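You operate a simulated robot arm through the tools that you are given. There is no shell and no other tool. Be economical: measure what you need, move in short steps, check, and stop when the job is done.

Carry out the task below with a simulated robot arm. There is one attempt and no reset: what you move stays moved.

## Task
Tighten the silver and black screws with the red screwdriver and cover them.
Fine: slide the clear lid shut; stand the screwdriver back in its hole; leave the copper screw alone.

Only the result counts: the job must be done as asked and must still hold three seconds after the hand-in. Knocking over, shifting, dropping, spilling or breaking anything else fails it. Lids that push on must go on centred and level and be pressed home; caps that screw on are set level and turned clockwise until they are tight.

## Robot
A 7-joint arm with a two-finger parallel gripper, fixed in place. Base frame: the origin is at the foot of the arm, x ahead of it, y to its left, z up; the work surface is at about z = 0. Readings come in m, degrees, newtons and seconds.
With the tool pointing down near the work surface it reaches from about 0.22 to 0.58 m from the base axis. Its first joint turns from -66.0 to 66.0 degrees. Payload 2.5 kg.
Tool frame: the origin (TCP) lies between the finger pads and is the grasp point; the fingertips stand 0.023 m ahead of it; z points along the fingers, y is the line along which they close. The gripper opens to 0.094 m. The fingers are 0.038 m wide and 0.01 m thick; the gripper's body (0.054 by 0.096 m) begins 0.039 m behind the TCP.
Orientation is told as [roll, pitch, yaw] about the base's x, y, z axes, in that order, counted from this pose: with the fingers straight down and closing along the base's y, the tool's x points along the base's -x, its y along +y and its z along -z.

## Interface
- The arm moves only by the tool apply_moves. Its argument "motion" is a list of rows, each a list of 3 entries, a list of its own where there are three numbers: the shift along the base's x, y, z in units of 100 mm (1.0 is 100 mm), then the turn, a rotation vector about the base's x, y, z in units of 90 degrees (1.0 is 90 degrees), then the finger opening in cm, from 0 to 9.4. In form: [[[dx, dy, dz], [rx, ry, rz], hand], ...]. A call has 1 to 20 rows; each row is the pose to reach, as a shift and turn from the pose commanded when the call began. A call with a number of a shift or a turn outside -1 to 1 is refused whole. Each row takes 0.2 s and may step no farther than 0.05 m and 8.6 degrees from the row before; otherwise, or with a gripper value out of range, the whole call is refused. Where a pose cannot be reached the arm comes as near as it can. A force on the tool above 40 N (or 10 N above the force at the start of the call, whichever is more), or a blocked arm, ends the call early, and 0.2 s more pass. Each finger travels about 0.108 m/s and halts on what it meets, pressing with about 27 N; the grip force reading is that of the motor and also rises with nothing between the fingers. The clock runs only during rows and for 0.2 s after the last one: add rows that repeat a pose to give the fingers time. It gives the time, the measured TCP pose, the force on the tool (base axes), the opening and the grip force at its end, in the units of the frame above (readings bear some noise), with the torque about the TCP (base axes, N m) and any sound that the robot's microphone picked up, and new pictures: "show" is both (left out), scene, wrist or none.
- Cameras (640 x 400 px; columns grow to the right, rows downward): "scene" is fixed at [0.0957, -0.3897, 0.554]; the picture's right is [0.93, -0.38, 0.00], its down [-0.17, -0.41, -0.90] and it looks along [0.34, 0.83, -0.44] (base axes); focal length 309 px, centre (320, 200). "wrist" rides on the gripper at [0.086, 0.016, -0.074] in the tool frame; the picture's right is [-0.18, 0.98, 0.00], its down [-0.58, -0.11, -0.81] and it looks along [-0.79, -0.15, 0.59] (tool axes); focal length 243 px, centre (320, 200). There is no depth. A picture from a camera that has moved, and an enlarged one, comes with that camera's place and axes in the base frame and with its lens. The place of the scene camera against the robot may be out by one fixed shift of up to 0.018 m in any direction.
- enlarge(camera, box): a new picture of the part [left, top, right, bottom] of that camera's present view, enlarged. It takes no simulated time.
- hand_in(): hands the job in; it is judged then, once.

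Go step by step. Nothing tells you positions but the pictures and the camera data: compare them with the known pose of the tool, close in by small moves and look again before you grip or let go. The budget is 120 turns and 200 pictures, counting those below and the enlarged ones. Unless the task says otherwise, let go and move clear before handing in, and close with one line.

The tools are called after "Emit:" as name(argument=value, ...) on one line, values as JSON. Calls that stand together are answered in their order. apply_moves: Moves the arm, as the interface text tells. Its arguments: {"type":"object","properties":{"motion":{"type":"array"},"show":{"type":"string","enum":["both","scene","wrist","none"]}},"required":["motion"]} The other tools are called the same way: enlarge (camera, box) takes an enlarged picture of a part of a camera's view; hand_in () hands the job in.

At the start:

```text
time_s: 0.0
tool_pos: [0.2734, 0.195, 0.4129]
ee_rot: [0.0, -0.1, 0.0]
wrist_force: [-0.1, -0.1, 0.5]
wrist_torque: [-0.02, -0.01, -0.03]
opening: 0.0941
grip_force: 0.2
```

scene: 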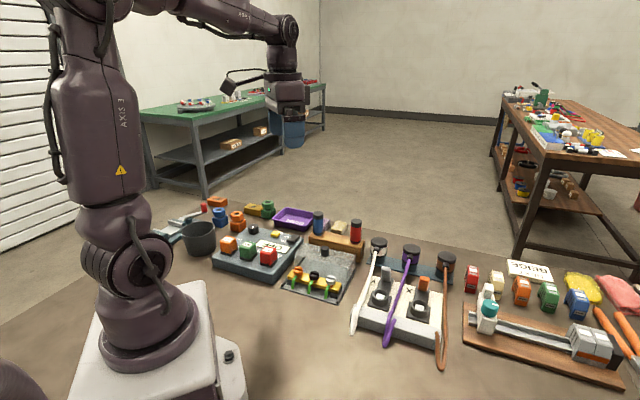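
wrist: 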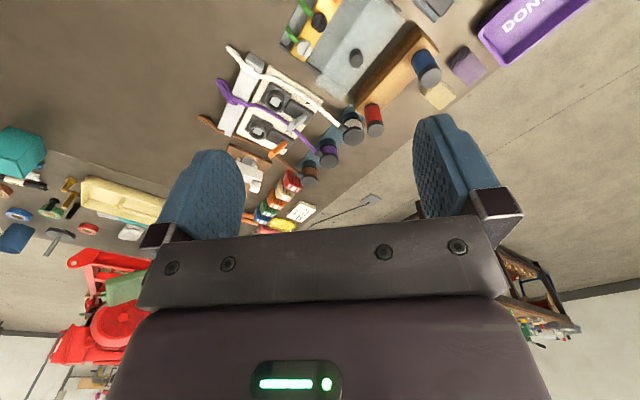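

I see a cluttered table with a yellow strip with screws on a grey slab, and screwdrivers (blue, red handles) in a wooden rack. I'll enlarge that region.

Emit:
enlarge(camera="scene", box=[260, 200, 380, 310])

Emit:
enlarge(camera="wrist", box=[260, 0, 480, 140])

```text
3.64 times, centred on (320, 255) of scene
camera zoom: at [0.0957, -0.3897, 0.554], right [0.93, -0.38, 0.0], down [-0.17, -0.41, -0.9], along [0.34, 0.83, -0.44], focal length 1124 px, centre (320, 0)
```

zoom: 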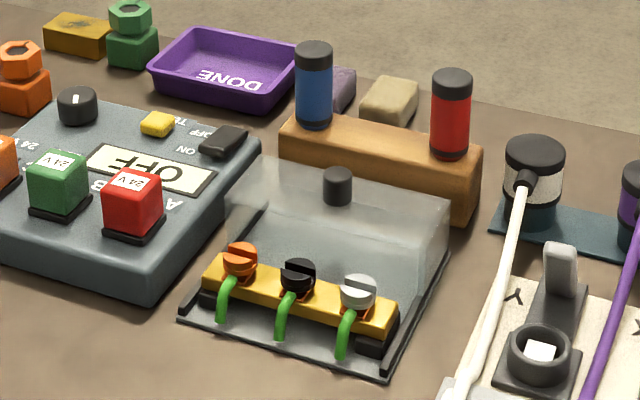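

```text
2.86 times, centred on (370, 70) of wrist
camera zoom: at [0.1858, 0.2113, 0.4875], right [0.18, 0.98, 0.0], down [0.58, -0.11, 0.81], along [0.79, -0.15, -0.59], focal length 693 px, centre (177, 571)
```

zoom: 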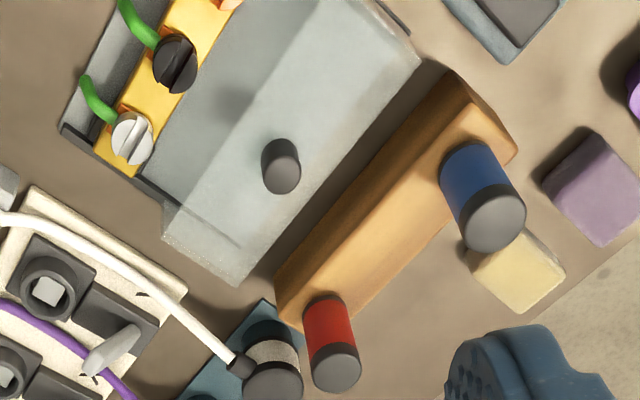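

Emit:
apply_moves(motion=[[[0.0, 0, -0.4], [0, 0, 0], 9.4], [[0.0, 0.0, -0.8], [0, 0, 0], 9.4], [[0.0, 0.0, -1.0], [0, 0, 0], 9.4], [[0.0, 0.0, -1.0], [0, 0, 0], 9.4]], show="both")

```text
time_s: 1.0
tool_pos: [0.2725, 0.1953, 0.3126]
ee_rot: [0.0, 0.0, 0.0]
wrist_force: [0.0, 0.9, 0.1]
wrist_torque: [0.02, -0.01, -0.03]
opening: 0.094
grip_force: 0.1
camera wrist: at [0.1862, 0.2114, 0.3867], right [0.18, 0.98, 0.0], down [0.58, -0.11, 0.81], along [0.79, -0.15, -0.59], focal length 243 px, centre (320, 200)
```

scene: 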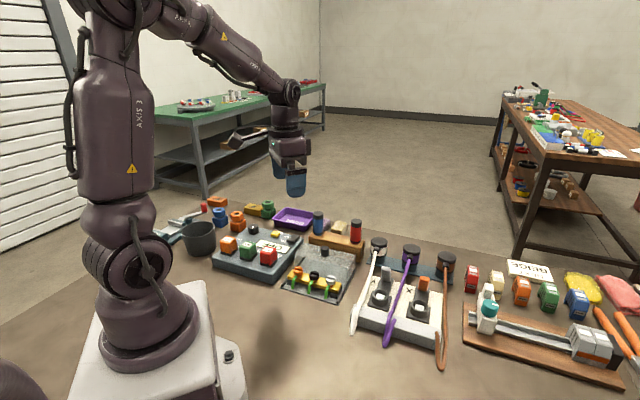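
wrist: 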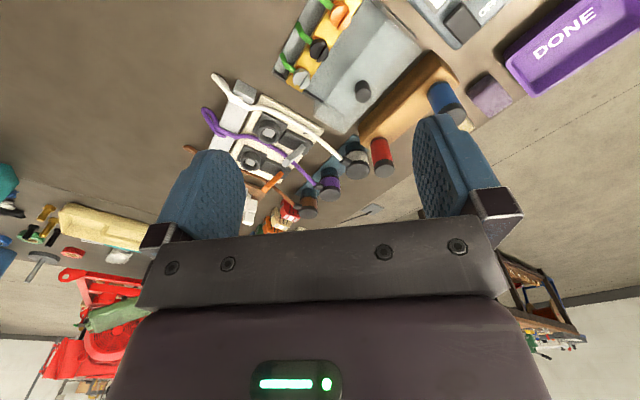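

Emit:
enlarge(camera="wrist", box=[260, 0, 480, 138])

```text
2.90 times, centred on (370, 69) of wrist
camera zoom: at [0.1862, 0.2114, 0.3867], right [0.18, 0.98, 0.0], down [0.58, -0.11, 0.81], along [0.79, -0.15, -0.59], focal length 703 px, centre (175, 580)
```

zoom: 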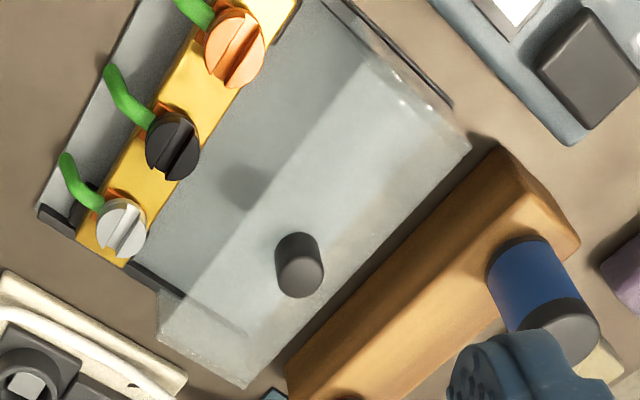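

Emit:
apply_moves(motion=[[[0.15, 0.15, 0], [0, 0, -0.083], 9.4], [[0.3, 0.3, 0], [0, 0, -0.167], 9.4], [[0.45, 0.5, -0.1], [0, 0, -0.25], 9.4], [[0.6, 0.7, -0.2], [0, 0, -0.333], 9.4], [[0.8, 0.9, -0.3], [0, 0, -0.417], 9.4], [[0.95, 1.0, -0.4], [0, 0, -0.5], 9.4], [[0.95, 1.0, -0.4], [0, 0, -0.5], 9.4]], show="wrist")

```text
time_s: 2.6
tool_pos: [0.3685, 0.2936, 0.2739]
ee_rot: [0.0, -0.1, -45.1]
wrist_force: [0.0, 0.8, 0.4]
wrist_torque: [-0.01, -0.04, -0.01]
opening: 0.0938
grip_force: 0.1
camera wrist: at [0.3183, 0.3667, 0.3488], right [0.83, 0.56, 0.0], down [0.33, -0.49, 0.81], along [0.45, -0.67, -0.59], focal length 243 px, centre (320, 200)
```

wrist: 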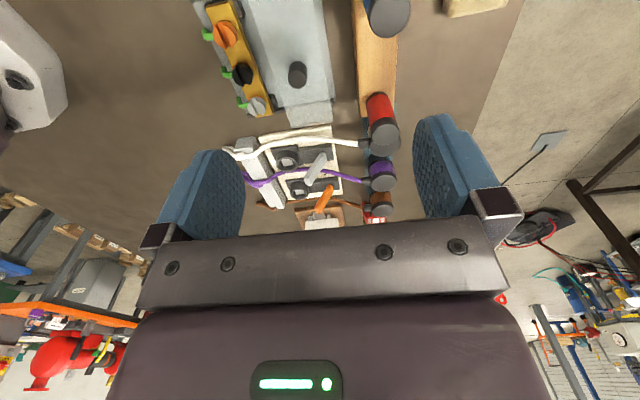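

Emit:
enlarge(camera="wrist", box=[300, 0, 460, 100])

Emit:
enlarge(camera="wrist", box=[220, 80, 420, 205])

```text
4.00 times, centred on (380, 50) of wrist
camera zoom: at [0.3183, 0.3667, 0.3488], right [0.83, 0.56, 0.0], down [0.33, -0.49, 0.81], along [0.45, -0.67, -0.59], focal length 970 px, centre (80, 800)
```

zoom: 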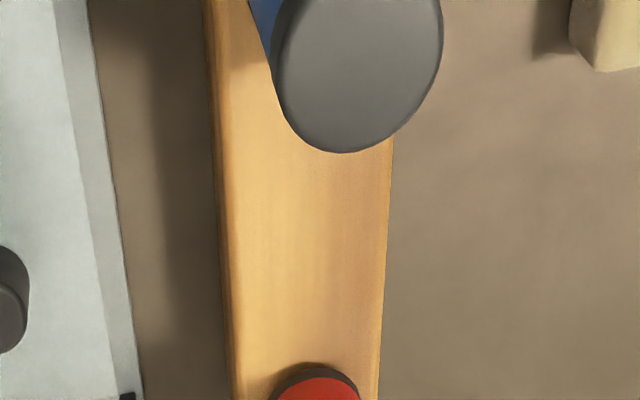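

```text
3.20 times, centred on (320, 142) of wrist
camera zoom: at [0.3183, 0.3667, 0.3488], right [0.83, 0.56, 0.0], down [0.33, -0.49, 0.81], along [0.45, -0.67, -0.59], focal length 776 px, centre (320, 384)
```

zoom: 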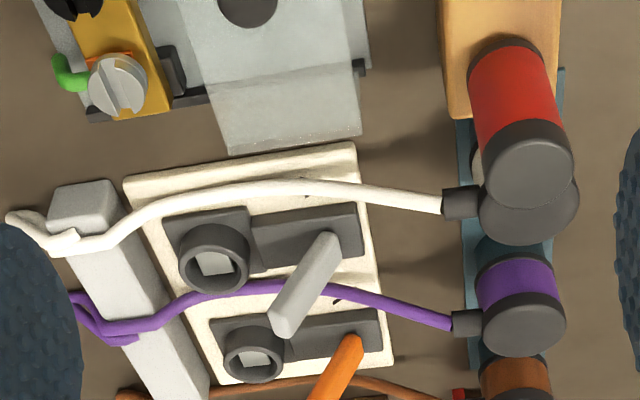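

Emit:
apply_moves(motion=[[[0.4, -0.1, -0.1], [0, 0, 0], 6], [[0.8, -0.25, -0.2], [0, 0, 0], 6], [[1.0, -0.34, -0.5], [0, 0, 0], 6], [[1.0, -0.34, -0.75], [0, 0, 0], 6], [[1.0, -0.34, -0.75], [0, 0, 0], 6]], show="both")

```text
time_s: 3.8
tool_pos: [0.4698, 0.2621, 0.1979]
ee_rot: [0.0, 0.0, -45.0]
wrist_force: [-0.7, -0.3, 0.4]
wrist_torque: [0.0, 0.0, 0.0]
opening: 0.0598
grip_force: 0.1
camera wrist: at [0.4195, 0.3341, 0.2722], right [0.82, 0.57, 0.0], down [0.33, -0.49, 0.81], along [0.46, -0.67, -0.59], focal length 243 px, centre (320, 200)
```

scene: 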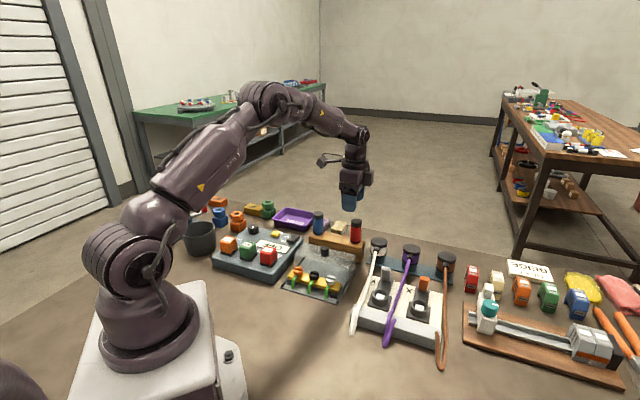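
wrist: 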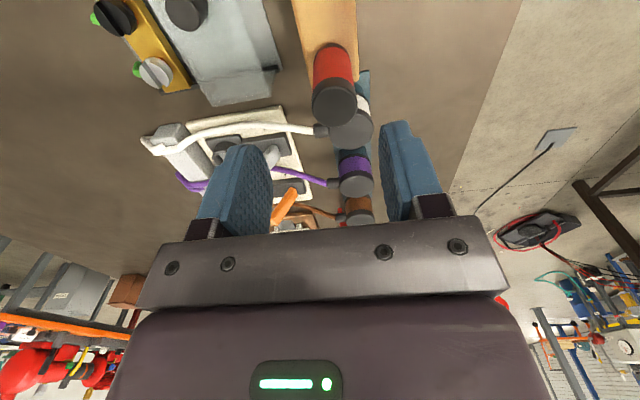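

Emit:
apply_moves(motion=[[[0.107, -0.01, -0.2], [0, 0, 0], 6], [[0.107, -0.01, -0.5], [0, 0, 0], 6], [[0.107, -0.01, -0.8], [0, 0, 0], 6], [[0.107, -0.01, -1.0], [0, 0, 0], 6], [[0.107, -0.01, -1.0], [0, 0, 0], 6]], show="both")

```text
time_s: 5.0
tool_pos: [0.4785, 0.2583, 0.0966]
ee_rot: [0.0, -0.1, -45.0]
wrist_force: [-0.1, -0.4, -0.7]
wrist_torque: [0.02, -0.01, 0.01]
opening: 0.0601
grip_force: 0.0
camera wrist: at [0.4286, 0.3321, 0.1714], right [0.82, 0.57, 0.0], down [0.33, -0.49, 0.81], along [0.46, -0.67, -0.59], focal length 243 px, centre (320, 200)
```

scene: 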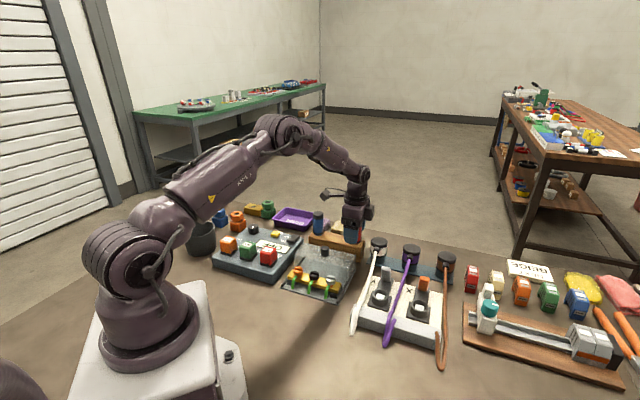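
wrist: 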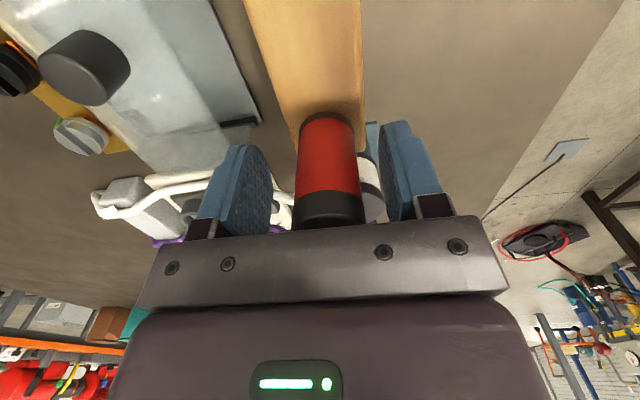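

Emit:
apply_moves(motion=[[[0, 0, 0], [0, 0, 0], 3], [[0, 0, 0], [0, 0, 0], 2], [[0, 0, 0], [0, 0, 0], 1], [[0, 0, 0], [0, 0, 0], 1]], show="none")

```text
time_s: 6.0
tool_pos: [0.4788, 0.2589, 0.0975]
ee_rot: [0.0, 0.0, -45.0]
wrist_force: [1.5, 1.4, -0.2]
wrist_torque: [0.05, -0.08, -0.03]
opening: 0.0267
grip_force: 27.0
```

Emit:
apply_moves(motion=[[[0, 0, 0.2], [0, 0, 0], 1], [[0, 0, 0.45], [0, 0, 0], 1], [[0, 0, 0.7], [0, 0, 0], 1], [[0, 0, 1.0], [0, 0, 0], 1], [[0, 0, 1.0], [0, 0, 0], 1]], show="both")

```text
time_s: 7.2
tool_pos: [0.4808, 0.2582, 0.1998]
ee_rot: [-0.1, 0.0, -45.0]
wrist_force: [0.7, -0.2, -1.1]
wrist_torque: [-0.03, 0.04, 0.02]
opening: 0.0264
grip_force: 27.0
camera wrist: at [0.4305, 0.3313, 0.2736], right [0.82, 0.57, 0.0], down [0.33, -0.49, 0.81], along [0.46, -0.67, -0.59], focal length 243 px, centre (320, 200)
```

scene: 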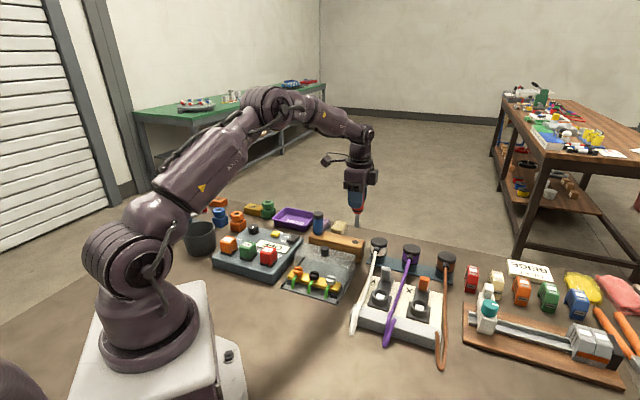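
wrist: 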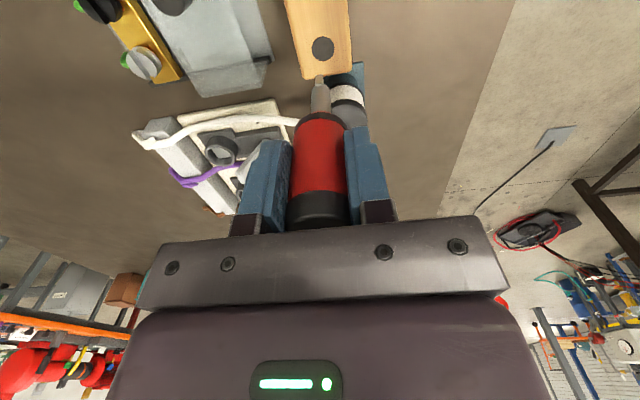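

Emit:
enlarge(camera="scene", box=[320, 170, 400, 260])

Emit:
enlarge(camera="wrist", box=[250, 0, 390, 125])

```text
4.44 times, centred on (360, 215) of scene
camera zoom: at [0.0957, -0.3897, 0.554], right [0.93, -0.38, 0.0], down [-0.17, -0.41, -0.9], along [0.34, 0.83, -0.44], focal length 1374 px, centre (142, 133)
```

zoom: 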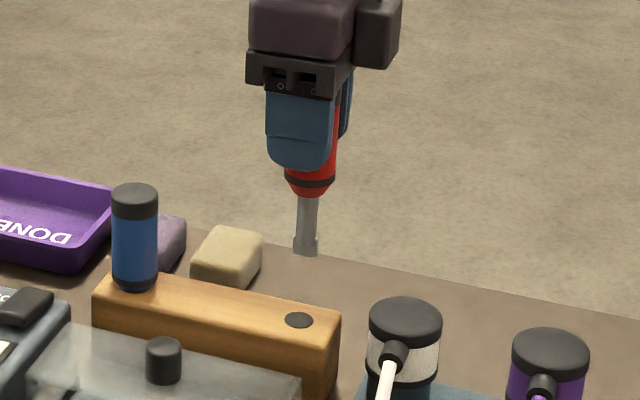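

```text
3.20 times, centred on (320, 62) of wrist
camera zoom: at [0.4305, 0.3313, 0.2736], right [0.82, 0.57, 0.0], down [0.33, -0.49, 0.81], along [0.46, -0.67, -0.59], focal length 776 px, centre (320, 640)
```

zoom: 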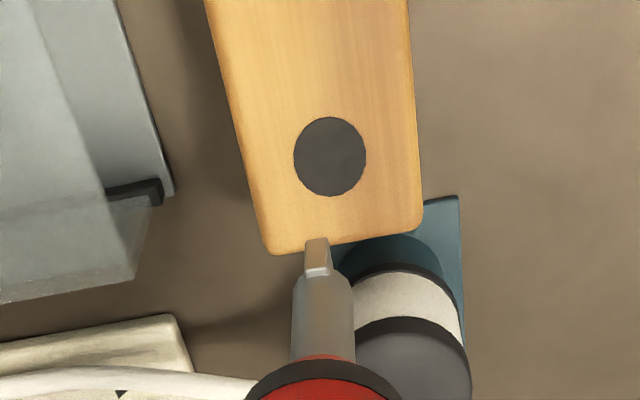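

Emit:
apply_moves(motion=[[[0, 0, 0.3], [0, 0, 0], 1], [[-0.4, -0.2, 0.3], [0, 0, 0], 1], [[-0.7, -0.4, 0.3], [0, 0, 0], 1], [[-1.0, -0.6, 0.3], [0, 0, 0], 1], [[-1.0, -0.6, 0.3], [0, 0, 0], 1]], show="wrist")

```text
time_s: 8.4
tool_pos: [0.3794, 0.2022, 0.2279]
ee_rot: [0.0, 0.0, -45.1]
wrist_force: [-0.4, -0.4, -1.3]
wrist_torque: [0.04, -0.01, 0.02]
opening: 0.0263
grip_force: 27.1
camera wrist: at [0.329, 0.2744, 0.3026], right [0.82, 0.57, 0.0], down [0.33, -0.49, 0.81], along [0.46, -0.66, -0.59], focal length 243 px, centre (320, 200)
```

wrist: 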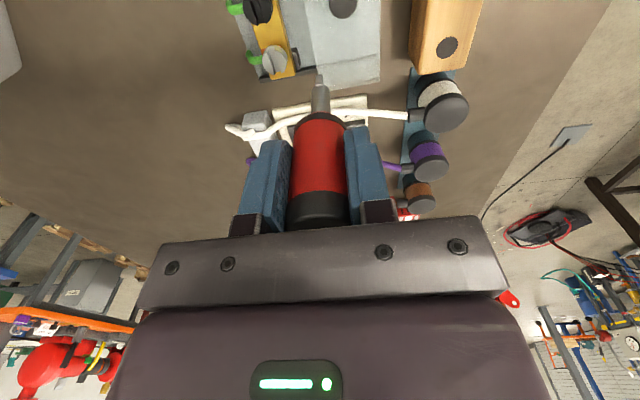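

Emit:
enlarge(camera="wrist", box=[220, 0, 350, 90])

```text
4.44 times, centred on (285, 45) of wrist
camera zoom: at [0.329, 0.2744, 0.3026], right [0.82, 0.57, 0.0], down [0.33, -0.49, 0.81], along [0.46, -0.66, -0.59], focal length 1078 px, centre (476, 889)
```

zoom: 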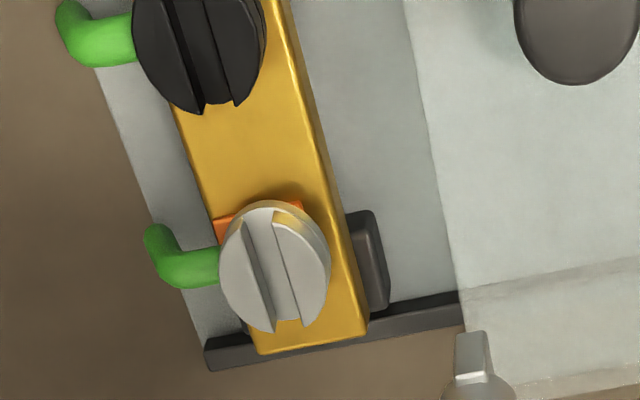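

Emit:
apply_moves(motion=[[[-0.15, -0.25, 0], [0, 0, 0], 1], [[-0.269, -0.462, 0], [0, 0, 0], 1], [[-0.269, -0.462, -0.3], [0, 0, 0], 1], [[-0.269, -0.462, -0.48], [0, 0, 0], 1], [[-0.269, -0.462, -0.48], [0, 0, 0], 1]], show="both")

Emit:
enlarge(camera="scene", box=[280, 230, 370, 310])

Emit:
enlarge(camera="wrist", box=[260, 0, 390, 90])

```text
time_s: 9.6
tool_pos: [0.3525, 0.1523, 0.1796]
ee_rot: [0.1, -0.1, -45.0]
wrist_force: [0.0, 0.4, -1.5]
wrist_torque: [-0.02, -0.02, 0.0]
opening: 0.0268
grip_force: 26.8
camera wrist: at [0.3014, 0.2261, 0.2541], right [0.82, 0.57, 0.0], down [0.33, -0.49, 0.81], along [0.46, -0.67, -0.59], focal length 243 px, centre (320, 200)
```

scene: 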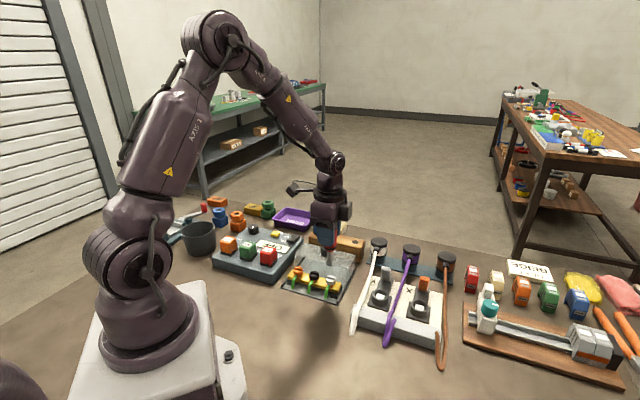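
wrist: 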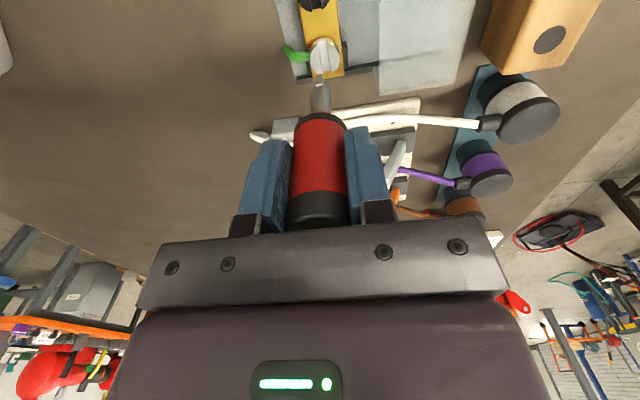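

```text
5.00 times, centred on (325, 270) of scene
camera zoom: at [0.0957, -0.3897, 0.554], right [0.93, -0.38, 0.0], down [-0.17, -0.41, -0.9], along [0.34, 0.83, -0.44], focal length 1546 px, centre (295, -150)
```

zoom: 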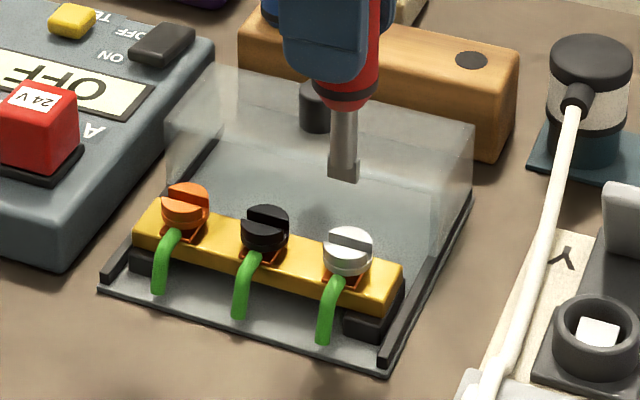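

```text
4.44 times, centred on (325, 45) of wrist
camera zoom: at [0.3014, 0.2261, 0.2541], right [0.82, 0.57, 0.0], down [0.33, -0.49, 0.81], along [0.46, -0.67, -0.59], focal length 1078 px, centre (298, 889)
```

zoom: 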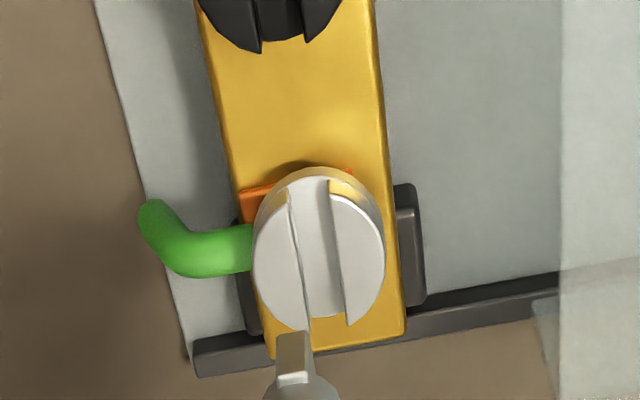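

Emit:
apply_moves(motion=[[[0.05, -0.02, 0], [0, 0, 0], 1], [[0.05, -0.02, -0.25], [0, 0, 0], 1], [[0.05, -0.02, -0.25], [0, 0, 0], 1]], show="none")

Emit:
enlarge(camera="scene", box=[300, 240, 360, 300])

Emit:
enlarge(camera="wrist", box=[260, 0, 390, 90])

```text
time_s: 10.4
tool_pos: [0.357, 0.1505, 0.1556]
ee_rot: [0.0, 0.1, -45.1]
wrist_force: [0.7, 0.9, -1.4]
wrist_torque: [0.02, -0.02, -0.01]
opening: 0.0267
grip_force: 27.0
```

```text
6.67 times, centred on (330, 270) of scene
camera zoom: at [0.0957, -0.3897, 0.554], right [0.93, -0.38, 0.0], down [-0.17, -0.41, -0.9], along [0.34, 0.83, -0.44], focal length 2061 px, centre (253, -267)
```

zoom: 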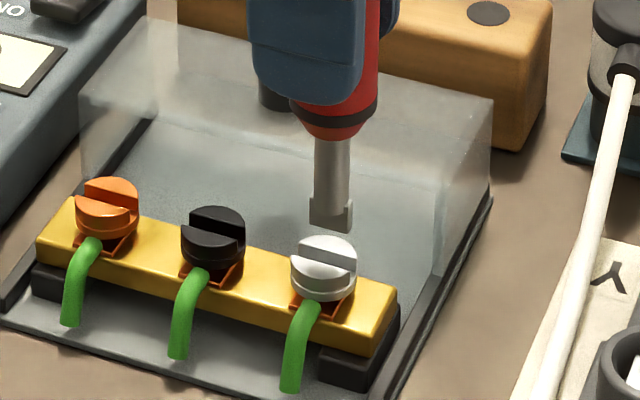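

```text
4.44 times, centred on (325, 45) of wrist
camera zoom: at [0.3059, 0.2236, 0.2296], right [0.83, 0.56, 0.0], down [0.33, -0.49, 0.81], along [0.46, -0.67, -0.59], focal length 1078 px, centre (298, 889)
```

zoom: 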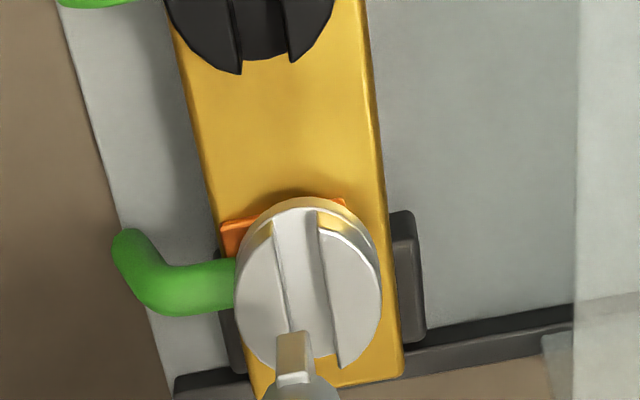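

Emit:
apply_moves(motion=[[[0.0, 0.025, 0], [0, 0, 0], 1], [[0.0, 0.025, -0.08], [0, 0, 0], 1], [[0.0, 0.025, -0.08], [0, 0, 0], 1]], show="none")

Emit:
enlarge(camera="scene", box=[310, 250, 350, 290])

Emit:
enlarge(camera="wrist", box=[260, 20, 390, 110])

```text
time_s: 11.2
tool_pos: [0.3558, 0.1543, 0.1466]
ee_rot: [0.0, 0.0, -45.0]
wrist_force: [-0.4, -0.6, -1.6]
wrist_torque: [0.0, 0.02, -0.05]
opening: 0.0263
grip_force: 26.6
```

```text
10.00 times, centred on (330, 270) of scene
camera zoom: at [0.0957, -0.3897, 0.554], right [0.93, -0.38, 0.0], down [-0.17, -0.41, -0.9], along [0.34, 0.83, -0.44], focal length 3091 px, centre (220, -500)
```

zoom: 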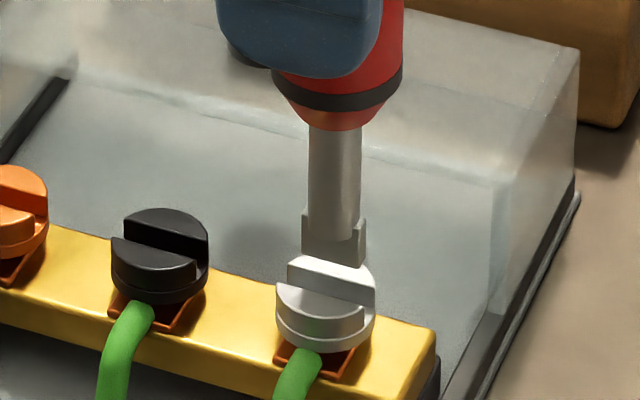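

```text
4.44 times, centred on (325, 65) of wrist
camera zoom: at [0.3064, 0.2264, 0.2217], right [0.82, 0.57, 0.0], down [0.33, -0.49, 0.81], along [0.46, -0.67, -0.59], focal length 1078 px, centre (298, 800)
```

zoom: 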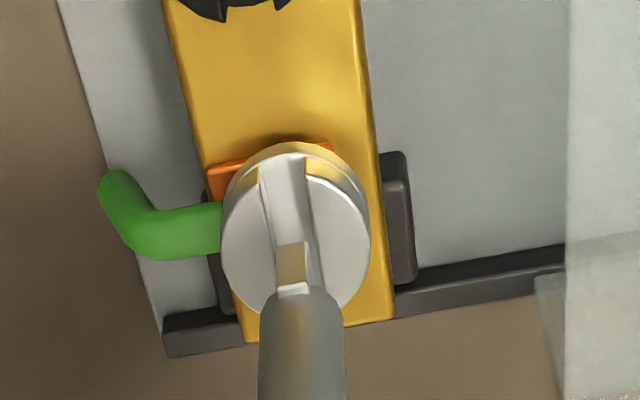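

Emit:
apply_moves(motion=[[[-0.013, 0.02, 0], [0, 0, 0], 1], [[-0.013, 0.02, -0.05], [0, 0, 0], 1], [[-0.013, 0.02, -0.05], [0, 0, 0], 1]], show="none")

Emit:
enlarge(camera="scene", box=[310, 250, 350, 290])

Emit:
enlarge(camera="wrist", box=[260, 20, 390, 110])

```text
time_s: 12.0
tool_pos: [0.3545, 0.1561, 0.1427]
ee_rot: [0.1, 0.0, -45.0]
wrist_force: [-0.1, 0.7, -2.1]
wrist_torque: [0.04, 0.01, -0.01]
opening: 0.0268
grip_force: 27.2
```

```text
10.00 times, centred on (330, 270) of scene
camera zoom: at [0.0957, -0.3897, 0.554], right [0.93, -0.38, 0.0], down [-0.17, -0.41, -0.9], along [0.34, 0.83, -0.44], focal length 3091 px, centre (220, -500)
```

zoom: 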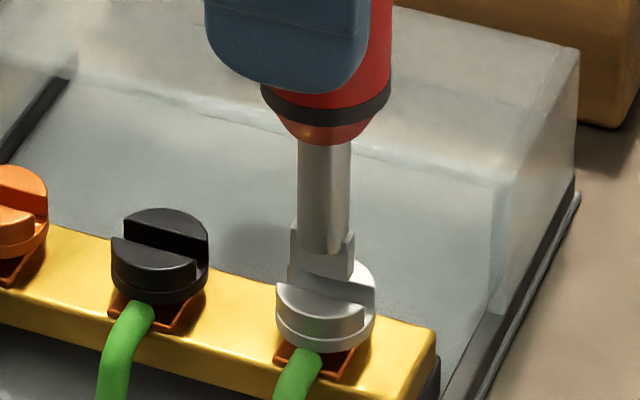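

```text
4.44 times, centred on (325, 65) of wrist
camera zoom: at [0.3046, 0.2286, 0.2164], right [0.82, 0.57, 0.0], down [0.33, -0.49, 0.81], along [0.46, -0.67, -0.59], focal length 1078 px, centre (298, 800)
```

zoom: 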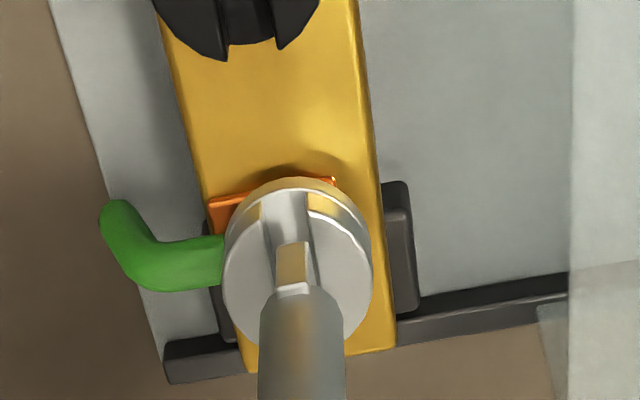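

Emit:
apply_moves(motion=[[[0.005, -0.005, -0.02], [0, 0, 0], 1], [[0.005, -0.005, -0.04], [0, 0, 0], 1], [[0.005, -0.005, -0.06], [0, 0, 0], 1], [[0.005, -0.005, -0.08], [0, 0, 0], 1], [[0.005, -0.005, -0.1], [0, 0, 0], 1]], show="none")

Emit:
enlarge(camera="scene", box=[310, 250, 350, 290])

Emit:
enlarge(camera="wrist", box=[260, 20, 390, 110])

```text
time_s: 13.2
tool_pos: [0.3552, 0.1561, 0.1316]
ee_rot: [-0.1, 0.0, -45.1]
wrist_force: [-3.2, -4.0, 0.8]
wrist_torque: [-0.26, 0.27, -0.03]
opening: 0.0264
grip_force: 27.1
```

```text
10.00 times, centred on (330, 270) of scene
camera zoom: at [0.0957, -0.3897, 0.554], right [0.93, -0.38, 0.0], down [-0.17, -0.41, -0.9], along [0.34, 0.83, -0.44], focal length 3091 px, centre (220, -500)
```

zoom: 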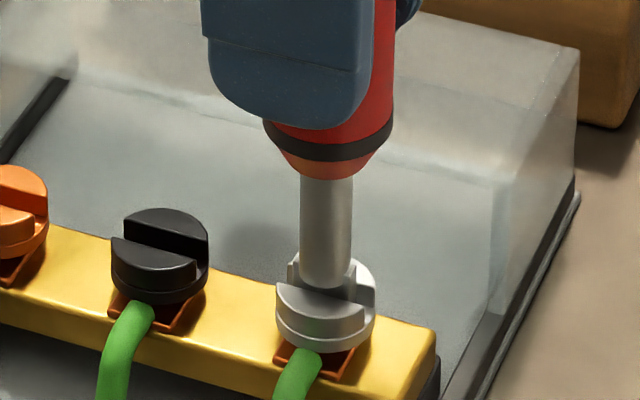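

```text
4.44 times, centred on (325, 65) of wrist
camera zoom: at [0.3054, 0.2283, 0.2064], right [0.83, 0.56, 0.0], down [0.34, -0.49, 0.81], along [0.45, -0.67, -0.59], focal length 1078 px, centre (298, 800)
```

zoom: 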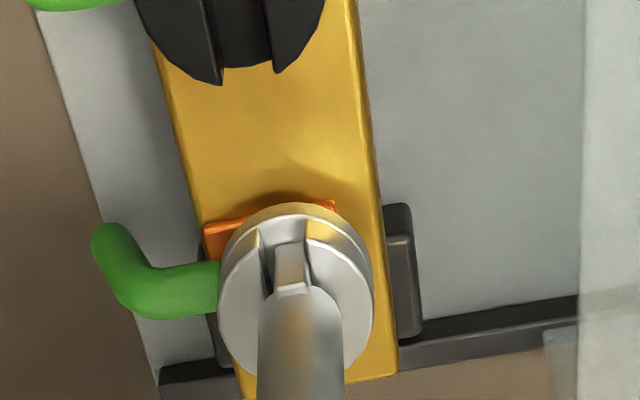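

Emit:
apply_moves(motion=[[[-0.008, -0.008, 0], [0, 0, 0], 1], [[-0.008, -0.008, -0.01], [0, 0, 0], 1], [[-0.008, -0.008, -0.02], [0, 0, 0], 1], [[-0.008, -0.008, -0.03], [0, 0, 0], 1]], show="none")

```text
time_s: 14.2
tool_pos: [0.3565, 0.1557, 0.1299]
ee_rot: [0.2, 0.0, -44.9]
wrist_force: [-2.9, -4.6, 20.2]
wrist_torque: [-0.45, 0.31, -0.01]
opening: 0.0266
grip_force: 27.0
```

Emit:
apply_moves(motion=[[[-0.01, -0.01, 0.005], [0, 0, 0], 1], [[-0.01, -0.01, 0.005], [0, 0, -0.08], 1], [[-0.01, -0.01, 0.005], [0, 0, -0.16], 1], [[-0.01, -0.01, 0.005], [0, 0, -0.24], 1], [[-0.01, -0.01, 0.005], [0, 0, -0.32], 1]], show="none")

Emit:
enlarge(camera="scene", box=[310, 250, 350, 290])

```text
time_s: 15.4
tool_pos: [0.3544, 0.1539, 0.1295]
ee_rot: [0.2, 0.0, -73.9]
wrist_force: [9.7, 5.4, -1.7]
wrist_torque: [0.52, -0.84, 0.03]
opening: 0.0266
grip_force: 27.0
```

```text
10.00 times, centred on (330, 270) of scene
camera zoom: at [0.0957, -0.3897, 0.554], right [0.93, -0.38, 0.0], down [-0.17, -0.41, -0.9], along [0.34, 0.83, -0.44], focal length 3091 px, centre (220, -500)
```

zoom: 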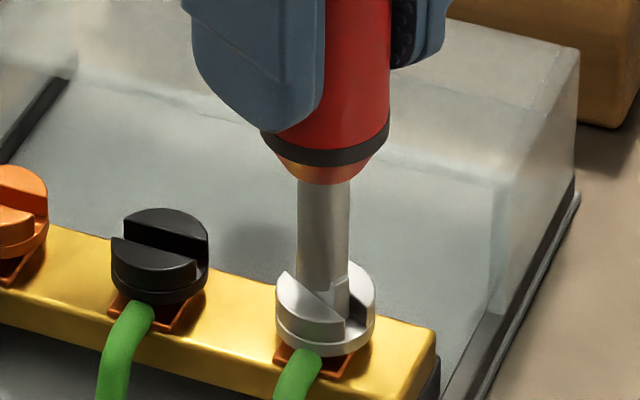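

Emit:
apply_moves(motion=[[[0.01, 0.006, -0.01], [0, 0, 0], 1], [[0.01, 0.006, -0.01], [0, 0, 0], 1]], show="none")

```text
time_s: 16.0
tool_pos: [0.3565, 0.1542, 0.1287]
ee_rot: [0.1, -0.1, -73.8]
wrist_force: [4.5, -0.1, 13.9]
wrist_torque: [-0.06, -0.37, -0.01]
opening: 0.0268
grip_force: 26.5
```

Emit:
apply_moves(motion=[[[0.005, 0, 0], [0, 0, -0.08], 1], [[0.005, 0, 0], [0, 0, -0.16], 1], [[0.005, 0, 0], [0, 0, -0.24], 1], [[0.005, 0, 0], [0, 0, -0.32], 1]], show="none")

```text
time_s: 17.0
tool_pos: [0.3562, 0.1554, 0.1295]
ee_rot: [0.1, 0.1, -102.8]
wrist_force: [7.0, 0.1, 20.3]
wrist_torque: [-0.13, -0.53, 0.04]
opening: 0.0267
grip_force: 27.3
```

Emit:
apply_moves(motion=[[[0.008, 0, 0.005], [0, 0, -0.08], 1], [[0.008, 0, 0.005], [0, 0, -0.16], 1], [[0.008, 0, 0.005], [0, 0, -0.24], 1], [[0.008, 0, 0.005], [0, 0, -0.32], 1], [[0.008, 0, 0.005], [0, 0, -0.4], 1]], show="none")

Emit:
enlarge(camera="scene", box=[300, 240, 350, 290])

```text
time_s: 18.2
tool_pos: [0.3569, 0.1524, 0.1291]
ee_rot: [0.2, 0.0, -138.8]
wrist_force: [9.5, -7.3, 4.6]
wrist_torque: [-0.68, -0.86, 0.13]
opening: 0.0266
grip_force: 26.7
```

```text
8.00 times, centred on (325, 265) of scene
camera zoom: at [0.0956, -0.3897, 0.5541], right [0.93, -0.38, 0.0], down [-0.17, -0.41, -0.9], along [0.34, 0.83, -0.44], focal length 2473 px, centre (280, -320)
```

zoom: 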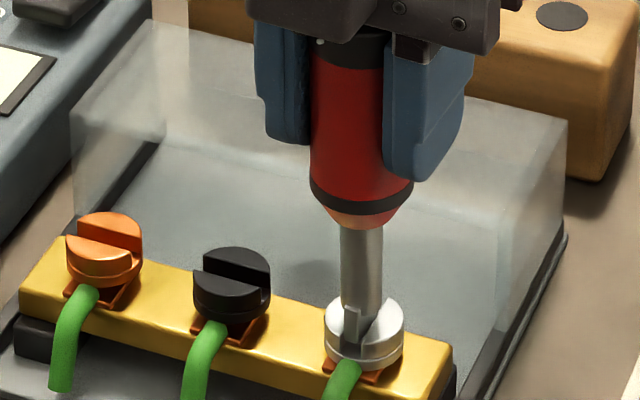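

Emit:
apply_moves(motion=[[[0.01, -0.009, -0.005], [0, 0, 0], 1], [[0.01, -0.009, -0.005], [0, 0, -0.08], 1], [[0.012, -0.012, -0.005], [0, 0, -0.16], 1], [[0.012, -0.012, -0.005], [0, 0, -0.24], 1]], show="none")

```text
time_s: 19.2
tool_pos: [0.3562, 0.1514, 0.1275]
ee_rot: [0.0, -0.1, -160.3]
wrist_force: [8.8, -8.5, 0.4]
wrist_torque: [-0.7, -0.6, 0.49]
opening: 0.0296
grip_force: 27.3
```

Emit:
enlarge(camera="scene", box=[300, 230, 360, 290])

Emit:
enlarge(camera="wrist", box=[220, 20, 420, 240])

```text
6.67 times, centred on (330, 260) of scene
camera zoom: at [0.0956, -0.3897, 0.5541], right [0.93, -0.38, 0.0], down [-0.17, -0.41, -0.9], along [0.34, 0.83, -0.44], focal length 2061 px, centre (253, -200)
```

zoom: 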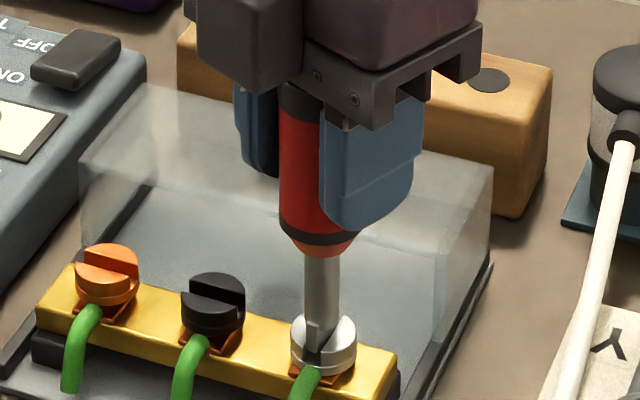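

```text
1.82 times, centred on (320, 130) of wrist
camera zoom: at [0.4436, 0.1668, 0.2027], right [0.16, -0.99, 0.0], down [-0.58, -0.09, 0.81], along [-0.8, -0.13, -0.59], focal length 441 px, centre (320, 327)
```

zoom: 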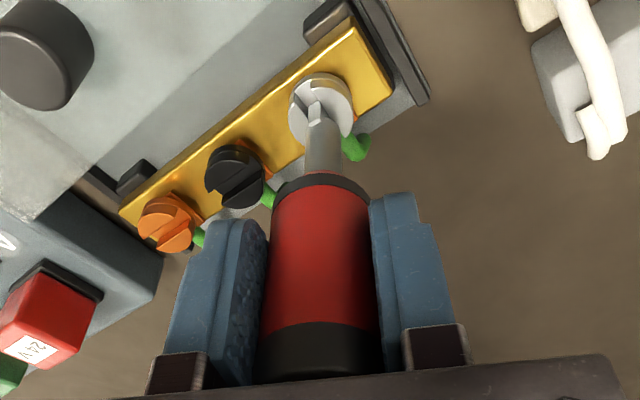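

Emit:
apply_moves(motion=[[[0.006, -0.006, 0], [0, 0, 0.06], 1], [[0.006, -0.006, 0], [0, 0, 0.12], 1]], show="none")

Emit:
enlarge(camera="wrist", box=[270, 40, 380, 120])

```text
time_s: 19.8
tool_pos: [0.357, 0.1525, 0.1279]
ee_rot: [-0.1, -0.1, -149.3]
wrist_force: [3.0, -4.2, -2.1]
wrist_torque: [-0.32, -0.26, 0.0]
opening: 0.0292
grip_force: 26.9
```

```text
5.00 times, centred on (325, 80) of wrist
camera zoom: at [0.4394, 0.1831, 0.2026], right [0.34, -0.94, 0.0], down [-0.55, -0.2, 0.81], along [-0.76, -0.28, -0.59], focal length 1213 px, centre (295, 800)
```

zoom: 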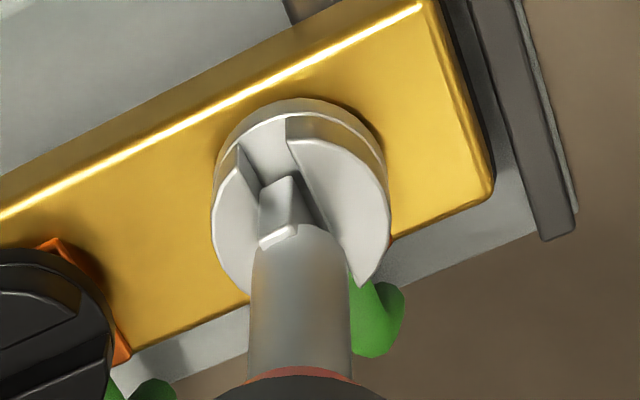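

Emit:
apply_moves(motion=[[[0.006, -0.006, -0.01], [0, 0, -0.06], 1], [[0.006, -0.006, -0.01], [0, 0, -0.12], 1], [[0.006, -0.006, -0.01], [0, 0, -0.18], 1], [[0.006, -0.006, -0.01], [0, 0, -0.24], 1]], show="none")

Emit:
enlarge(camera="wrist", box=[270, 40, 380, 120])

```text
time_s: 20.8
tool_pos: [0.3579, 0.1523, 0.1281]
ee_rot: [-0.1, -0.1, -171.2]
wrist_force: [2.3, -1.6, 2.3]
wrist_torque: [-0.22, -0.14, 0.29]
opening: 0.0301
grip_force: 27.0
```

```text
5.00 times, centred on (325, 80) of wrist
camera zoom: at [0.4458, 0.1499, 0.2022], right [-0.03, -1.0, 0.0], down [-0.59, 0.02, 0.81], along [-0.81, 0.02, -0.59], focal length 1213 px, centre (295, 800)
```

zoom: 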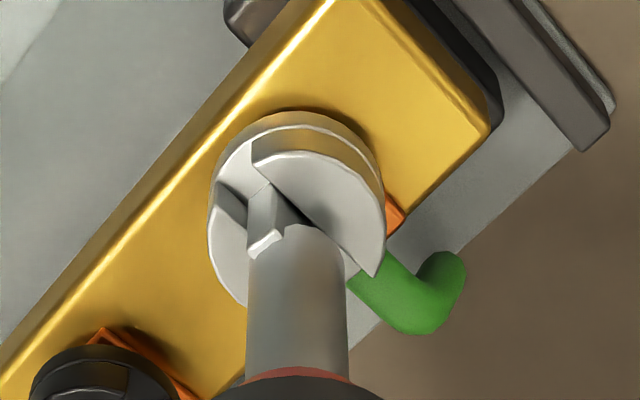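

Emit:
apply_moves(motion=[[[0, 0, 0.02], [0, 0, 0.05], 1], [[0, 0, 0.1], [0, 0, 0.05], 1], [[0, 0, 0.3], [0, 0, 0.05], 1], [[0, 0, 0.5], [0, 0, 0.05], 1], [[0, 0, 0.5], [0, 0, 0.05], 1]], show="both")

Emit:
enlarge(camera="wrist", box=[220, 0, 420, 200])

Emit:
enlarge(camera="scene", box=[290, 230, 360, 300])

```text
time_s: 22.0
tool_pos: [0.3578, 0.1501, 0.1798]
ee_rot: [-0.1, 0.0, -166.5]
wrist_force: [-0.7, 0.7, -0.6]
wrist_torque: [0.01, -0.02, -0.02]
opening: 0.03
grip_force: 26.9
camera wrist: at [0.446, 0.1556, 0.2538], right [0.05, -1.0, 0.0], down [-0.59, -0.03, 0.81], along [-0.81, -0.04, -0.59], focal length 243 px, centre (320, 200)
```

scene: 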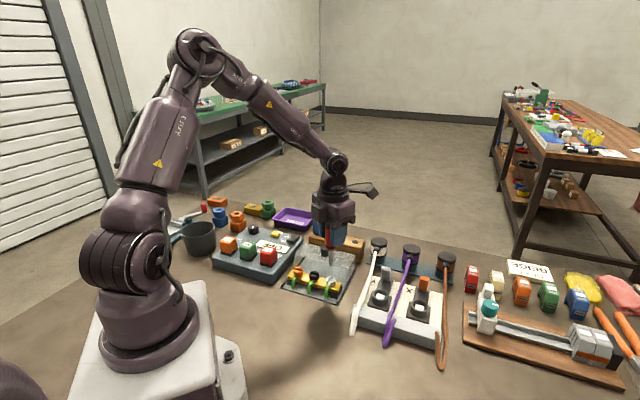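
wrist: 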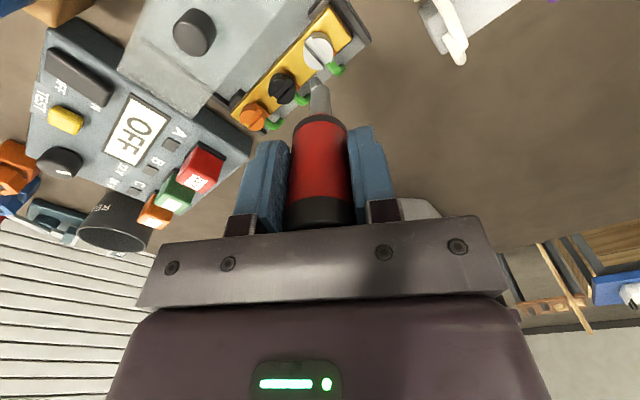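

```text
2.00 times, centred on (320, 100) of wrist
camera zoom: at [0.446, 0.1556, 0.2538], right [0.05, -1.0, 0.0], down [-0.59, -0.03, 0.81], along [-0.81, -0.04, -0.59], focal length 485 px, centre (320, 400)
```

zoom: 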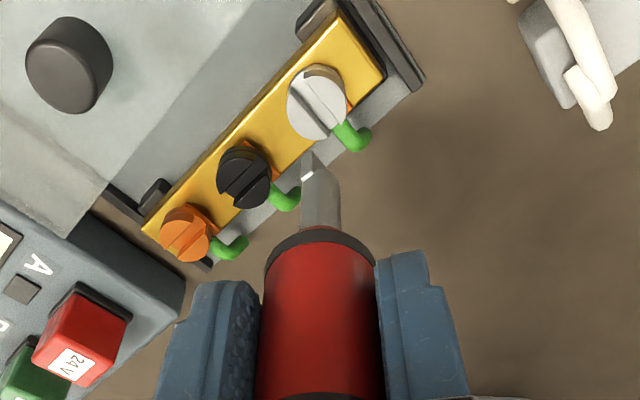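

```text
5.71 times, centred on (325, 265) of scene
camera zoom: at [0.0957, -0.3897, 0.554], right [0.93, -0.38, 0.0], down [-0.17, -0.41, -0.9], along [0.34, 0.83, -0.44], focal length 1766 px, centre (291, -171)
```

zoom: 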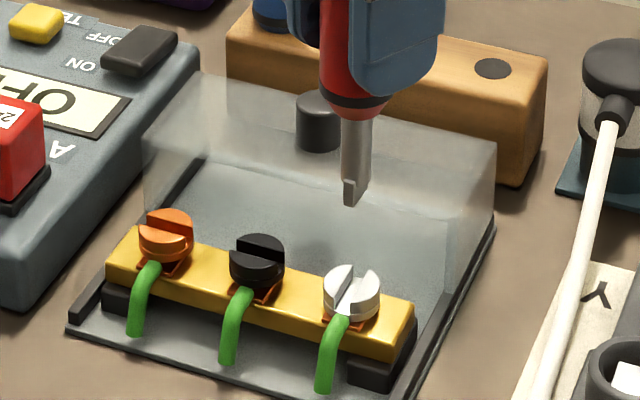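

Emit:
enlarge(camera="wrist", box=[260, 20, 360, 120])

```text
4.00 times, centred on (310, 70) of wrist
camera zoom: at [0.446, 0.1556, 0.2538], right [0.05, -1.0, 0.0], down [-0.59, -0.03, 0.81], along [-0.81, -0.04, -0.59], focal length 970 px, centre (360, 720)
```

zoom: 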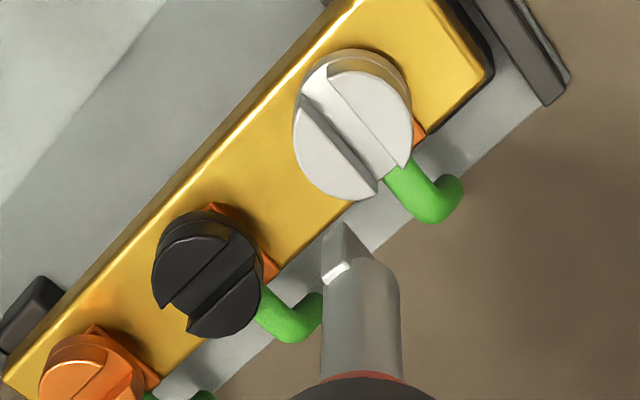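

Emit:
apply_moves(motion=[[[0, 0, 0.2], [0, 0, 0.09], 1], [[0, 0, 0.3], [0, 0, 0.18], 1], [[0, 0, 0.3], [0, 0, 0.27], 1], [[-0.05, 0.05, 0.3], [0, 0, 0.36], 1], [[-0.1, 0.1, 0.3], [0, 0, 0.45], 1], [[-0.15, 0.15, 0.3], [0, 0, 0.54], 1], [[-0.2, 0.2, 0.3], [0, 0, 0.63], 1], [[-0.25, 0.25, 0.3], [0, 0, 0.72], 1], [[-0.3, 0.3, 0.3], [0, 0, 0.81], 1], [[-0.33, 0.31, 0.3], [0, 0, 0.9], 1], [[-0.33, 0.31, 0.3], [0, 0, 0.99], 1]], show="none")

Emit:
apply_moves(motion=[[[0, 0, 0], [0, 0, 0.09], 1], [[0, 0, 0], [0, 0, 0.18], 1], [[0, 0, 0], [0, 0, 0.27], 1], [[0, 0, 0], [0, 0, 0.36], 1], [[0, 0, 0], [0, 0, 0.45], 1], [[0, 0, 0], [0, 0, 0.54], 1], [[0, 0, 0], [0, 0, 0.63], 1], [[0, 0, 0], [0, 0, 0.72], 1], [[0, 0, 0], [0, 0, 0.81], 1], [[0, 0, 0], [0, 0, 0.9], 1], [[0, 0, 0], [0, 0, 0.99], 1]], show="none")

Emit:
apply_moves(motion=[[[0, 0, 0], [0, 0, 0.09], 1], [[0, 0, 0], [0, 0, 0.18], 1], [[0, 0, 0], [0, 0, 0.27], 1], [[0, 0, 0], [0, 0, 0.36], 1], [[0, 0, 0], [0, 0, 0.45], 1], [[0, 0, 0], [0, 0, 0.54], 1], [[0, 0, 0], [0, 0, 0.63], 1], [[0, 0, 0], [0, 0, 0.72], 1], [[0, 0, 0], [0, 0, 0.81], 1], [[0, 0, 0], [0, 0, 0.9], 1], [[0, 0, 0], [0, 0, 0.99], 1]], show="both")

```text
time_s: 24.4
tool_pos: [0.3262, 0.1826, 0.2073]
ee_rot: [0.0, 0.0, -77.1]
wrist_force: [-0.1, -0.2, -0.7]
wrist_torque: [-0.03, -0.01, 0.01]
opening: 0.0302
grip_force: 27.0
```

```text
time_s: 26.8
tool_pos: [0.3249, 0.1832, 0.2082]
ee_rot: [0.0, 0.0, 11.9]
wrist_force: [0.7, 0.3, -1.1]
wrist_torque: [-0.01, 0.01, -0.01]
opening: 0.0301
grip_force: 27.2
```

```text
time_s: 29.2
tool_pos: [0.3261, 0.1832, 0.2071]
ee_rot: [0.0, 0.1, 101.0]
wrist_force: [-0.2, 0.2, -0.9]
wrist_torque: [-0.02, -0.02, 0.04]
opening: 0.0302
grip_force: 27.1
camera wrist: at [0.3254, 0.0952, 0.2817], right [-1.0, -0.01, 0.0], down [0.0, 0.59, 0.81], along [-0.01, 0.81, -0.59], focal length 243 px, centre (320, 200)
```

scene: 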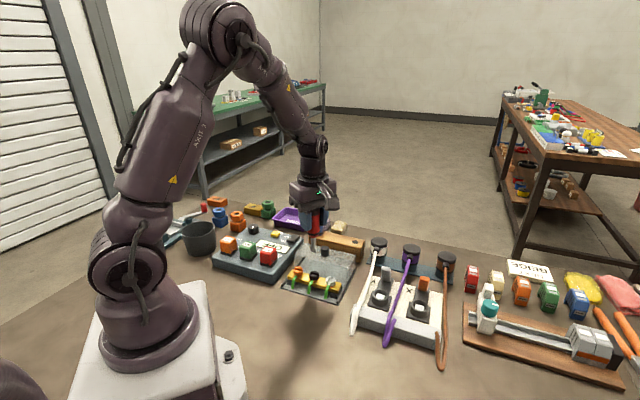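
wrist: 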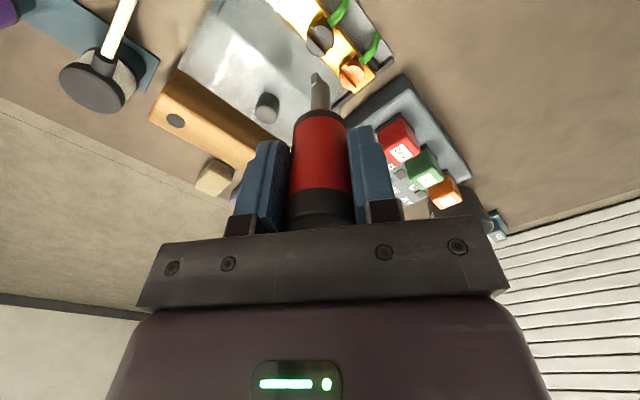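

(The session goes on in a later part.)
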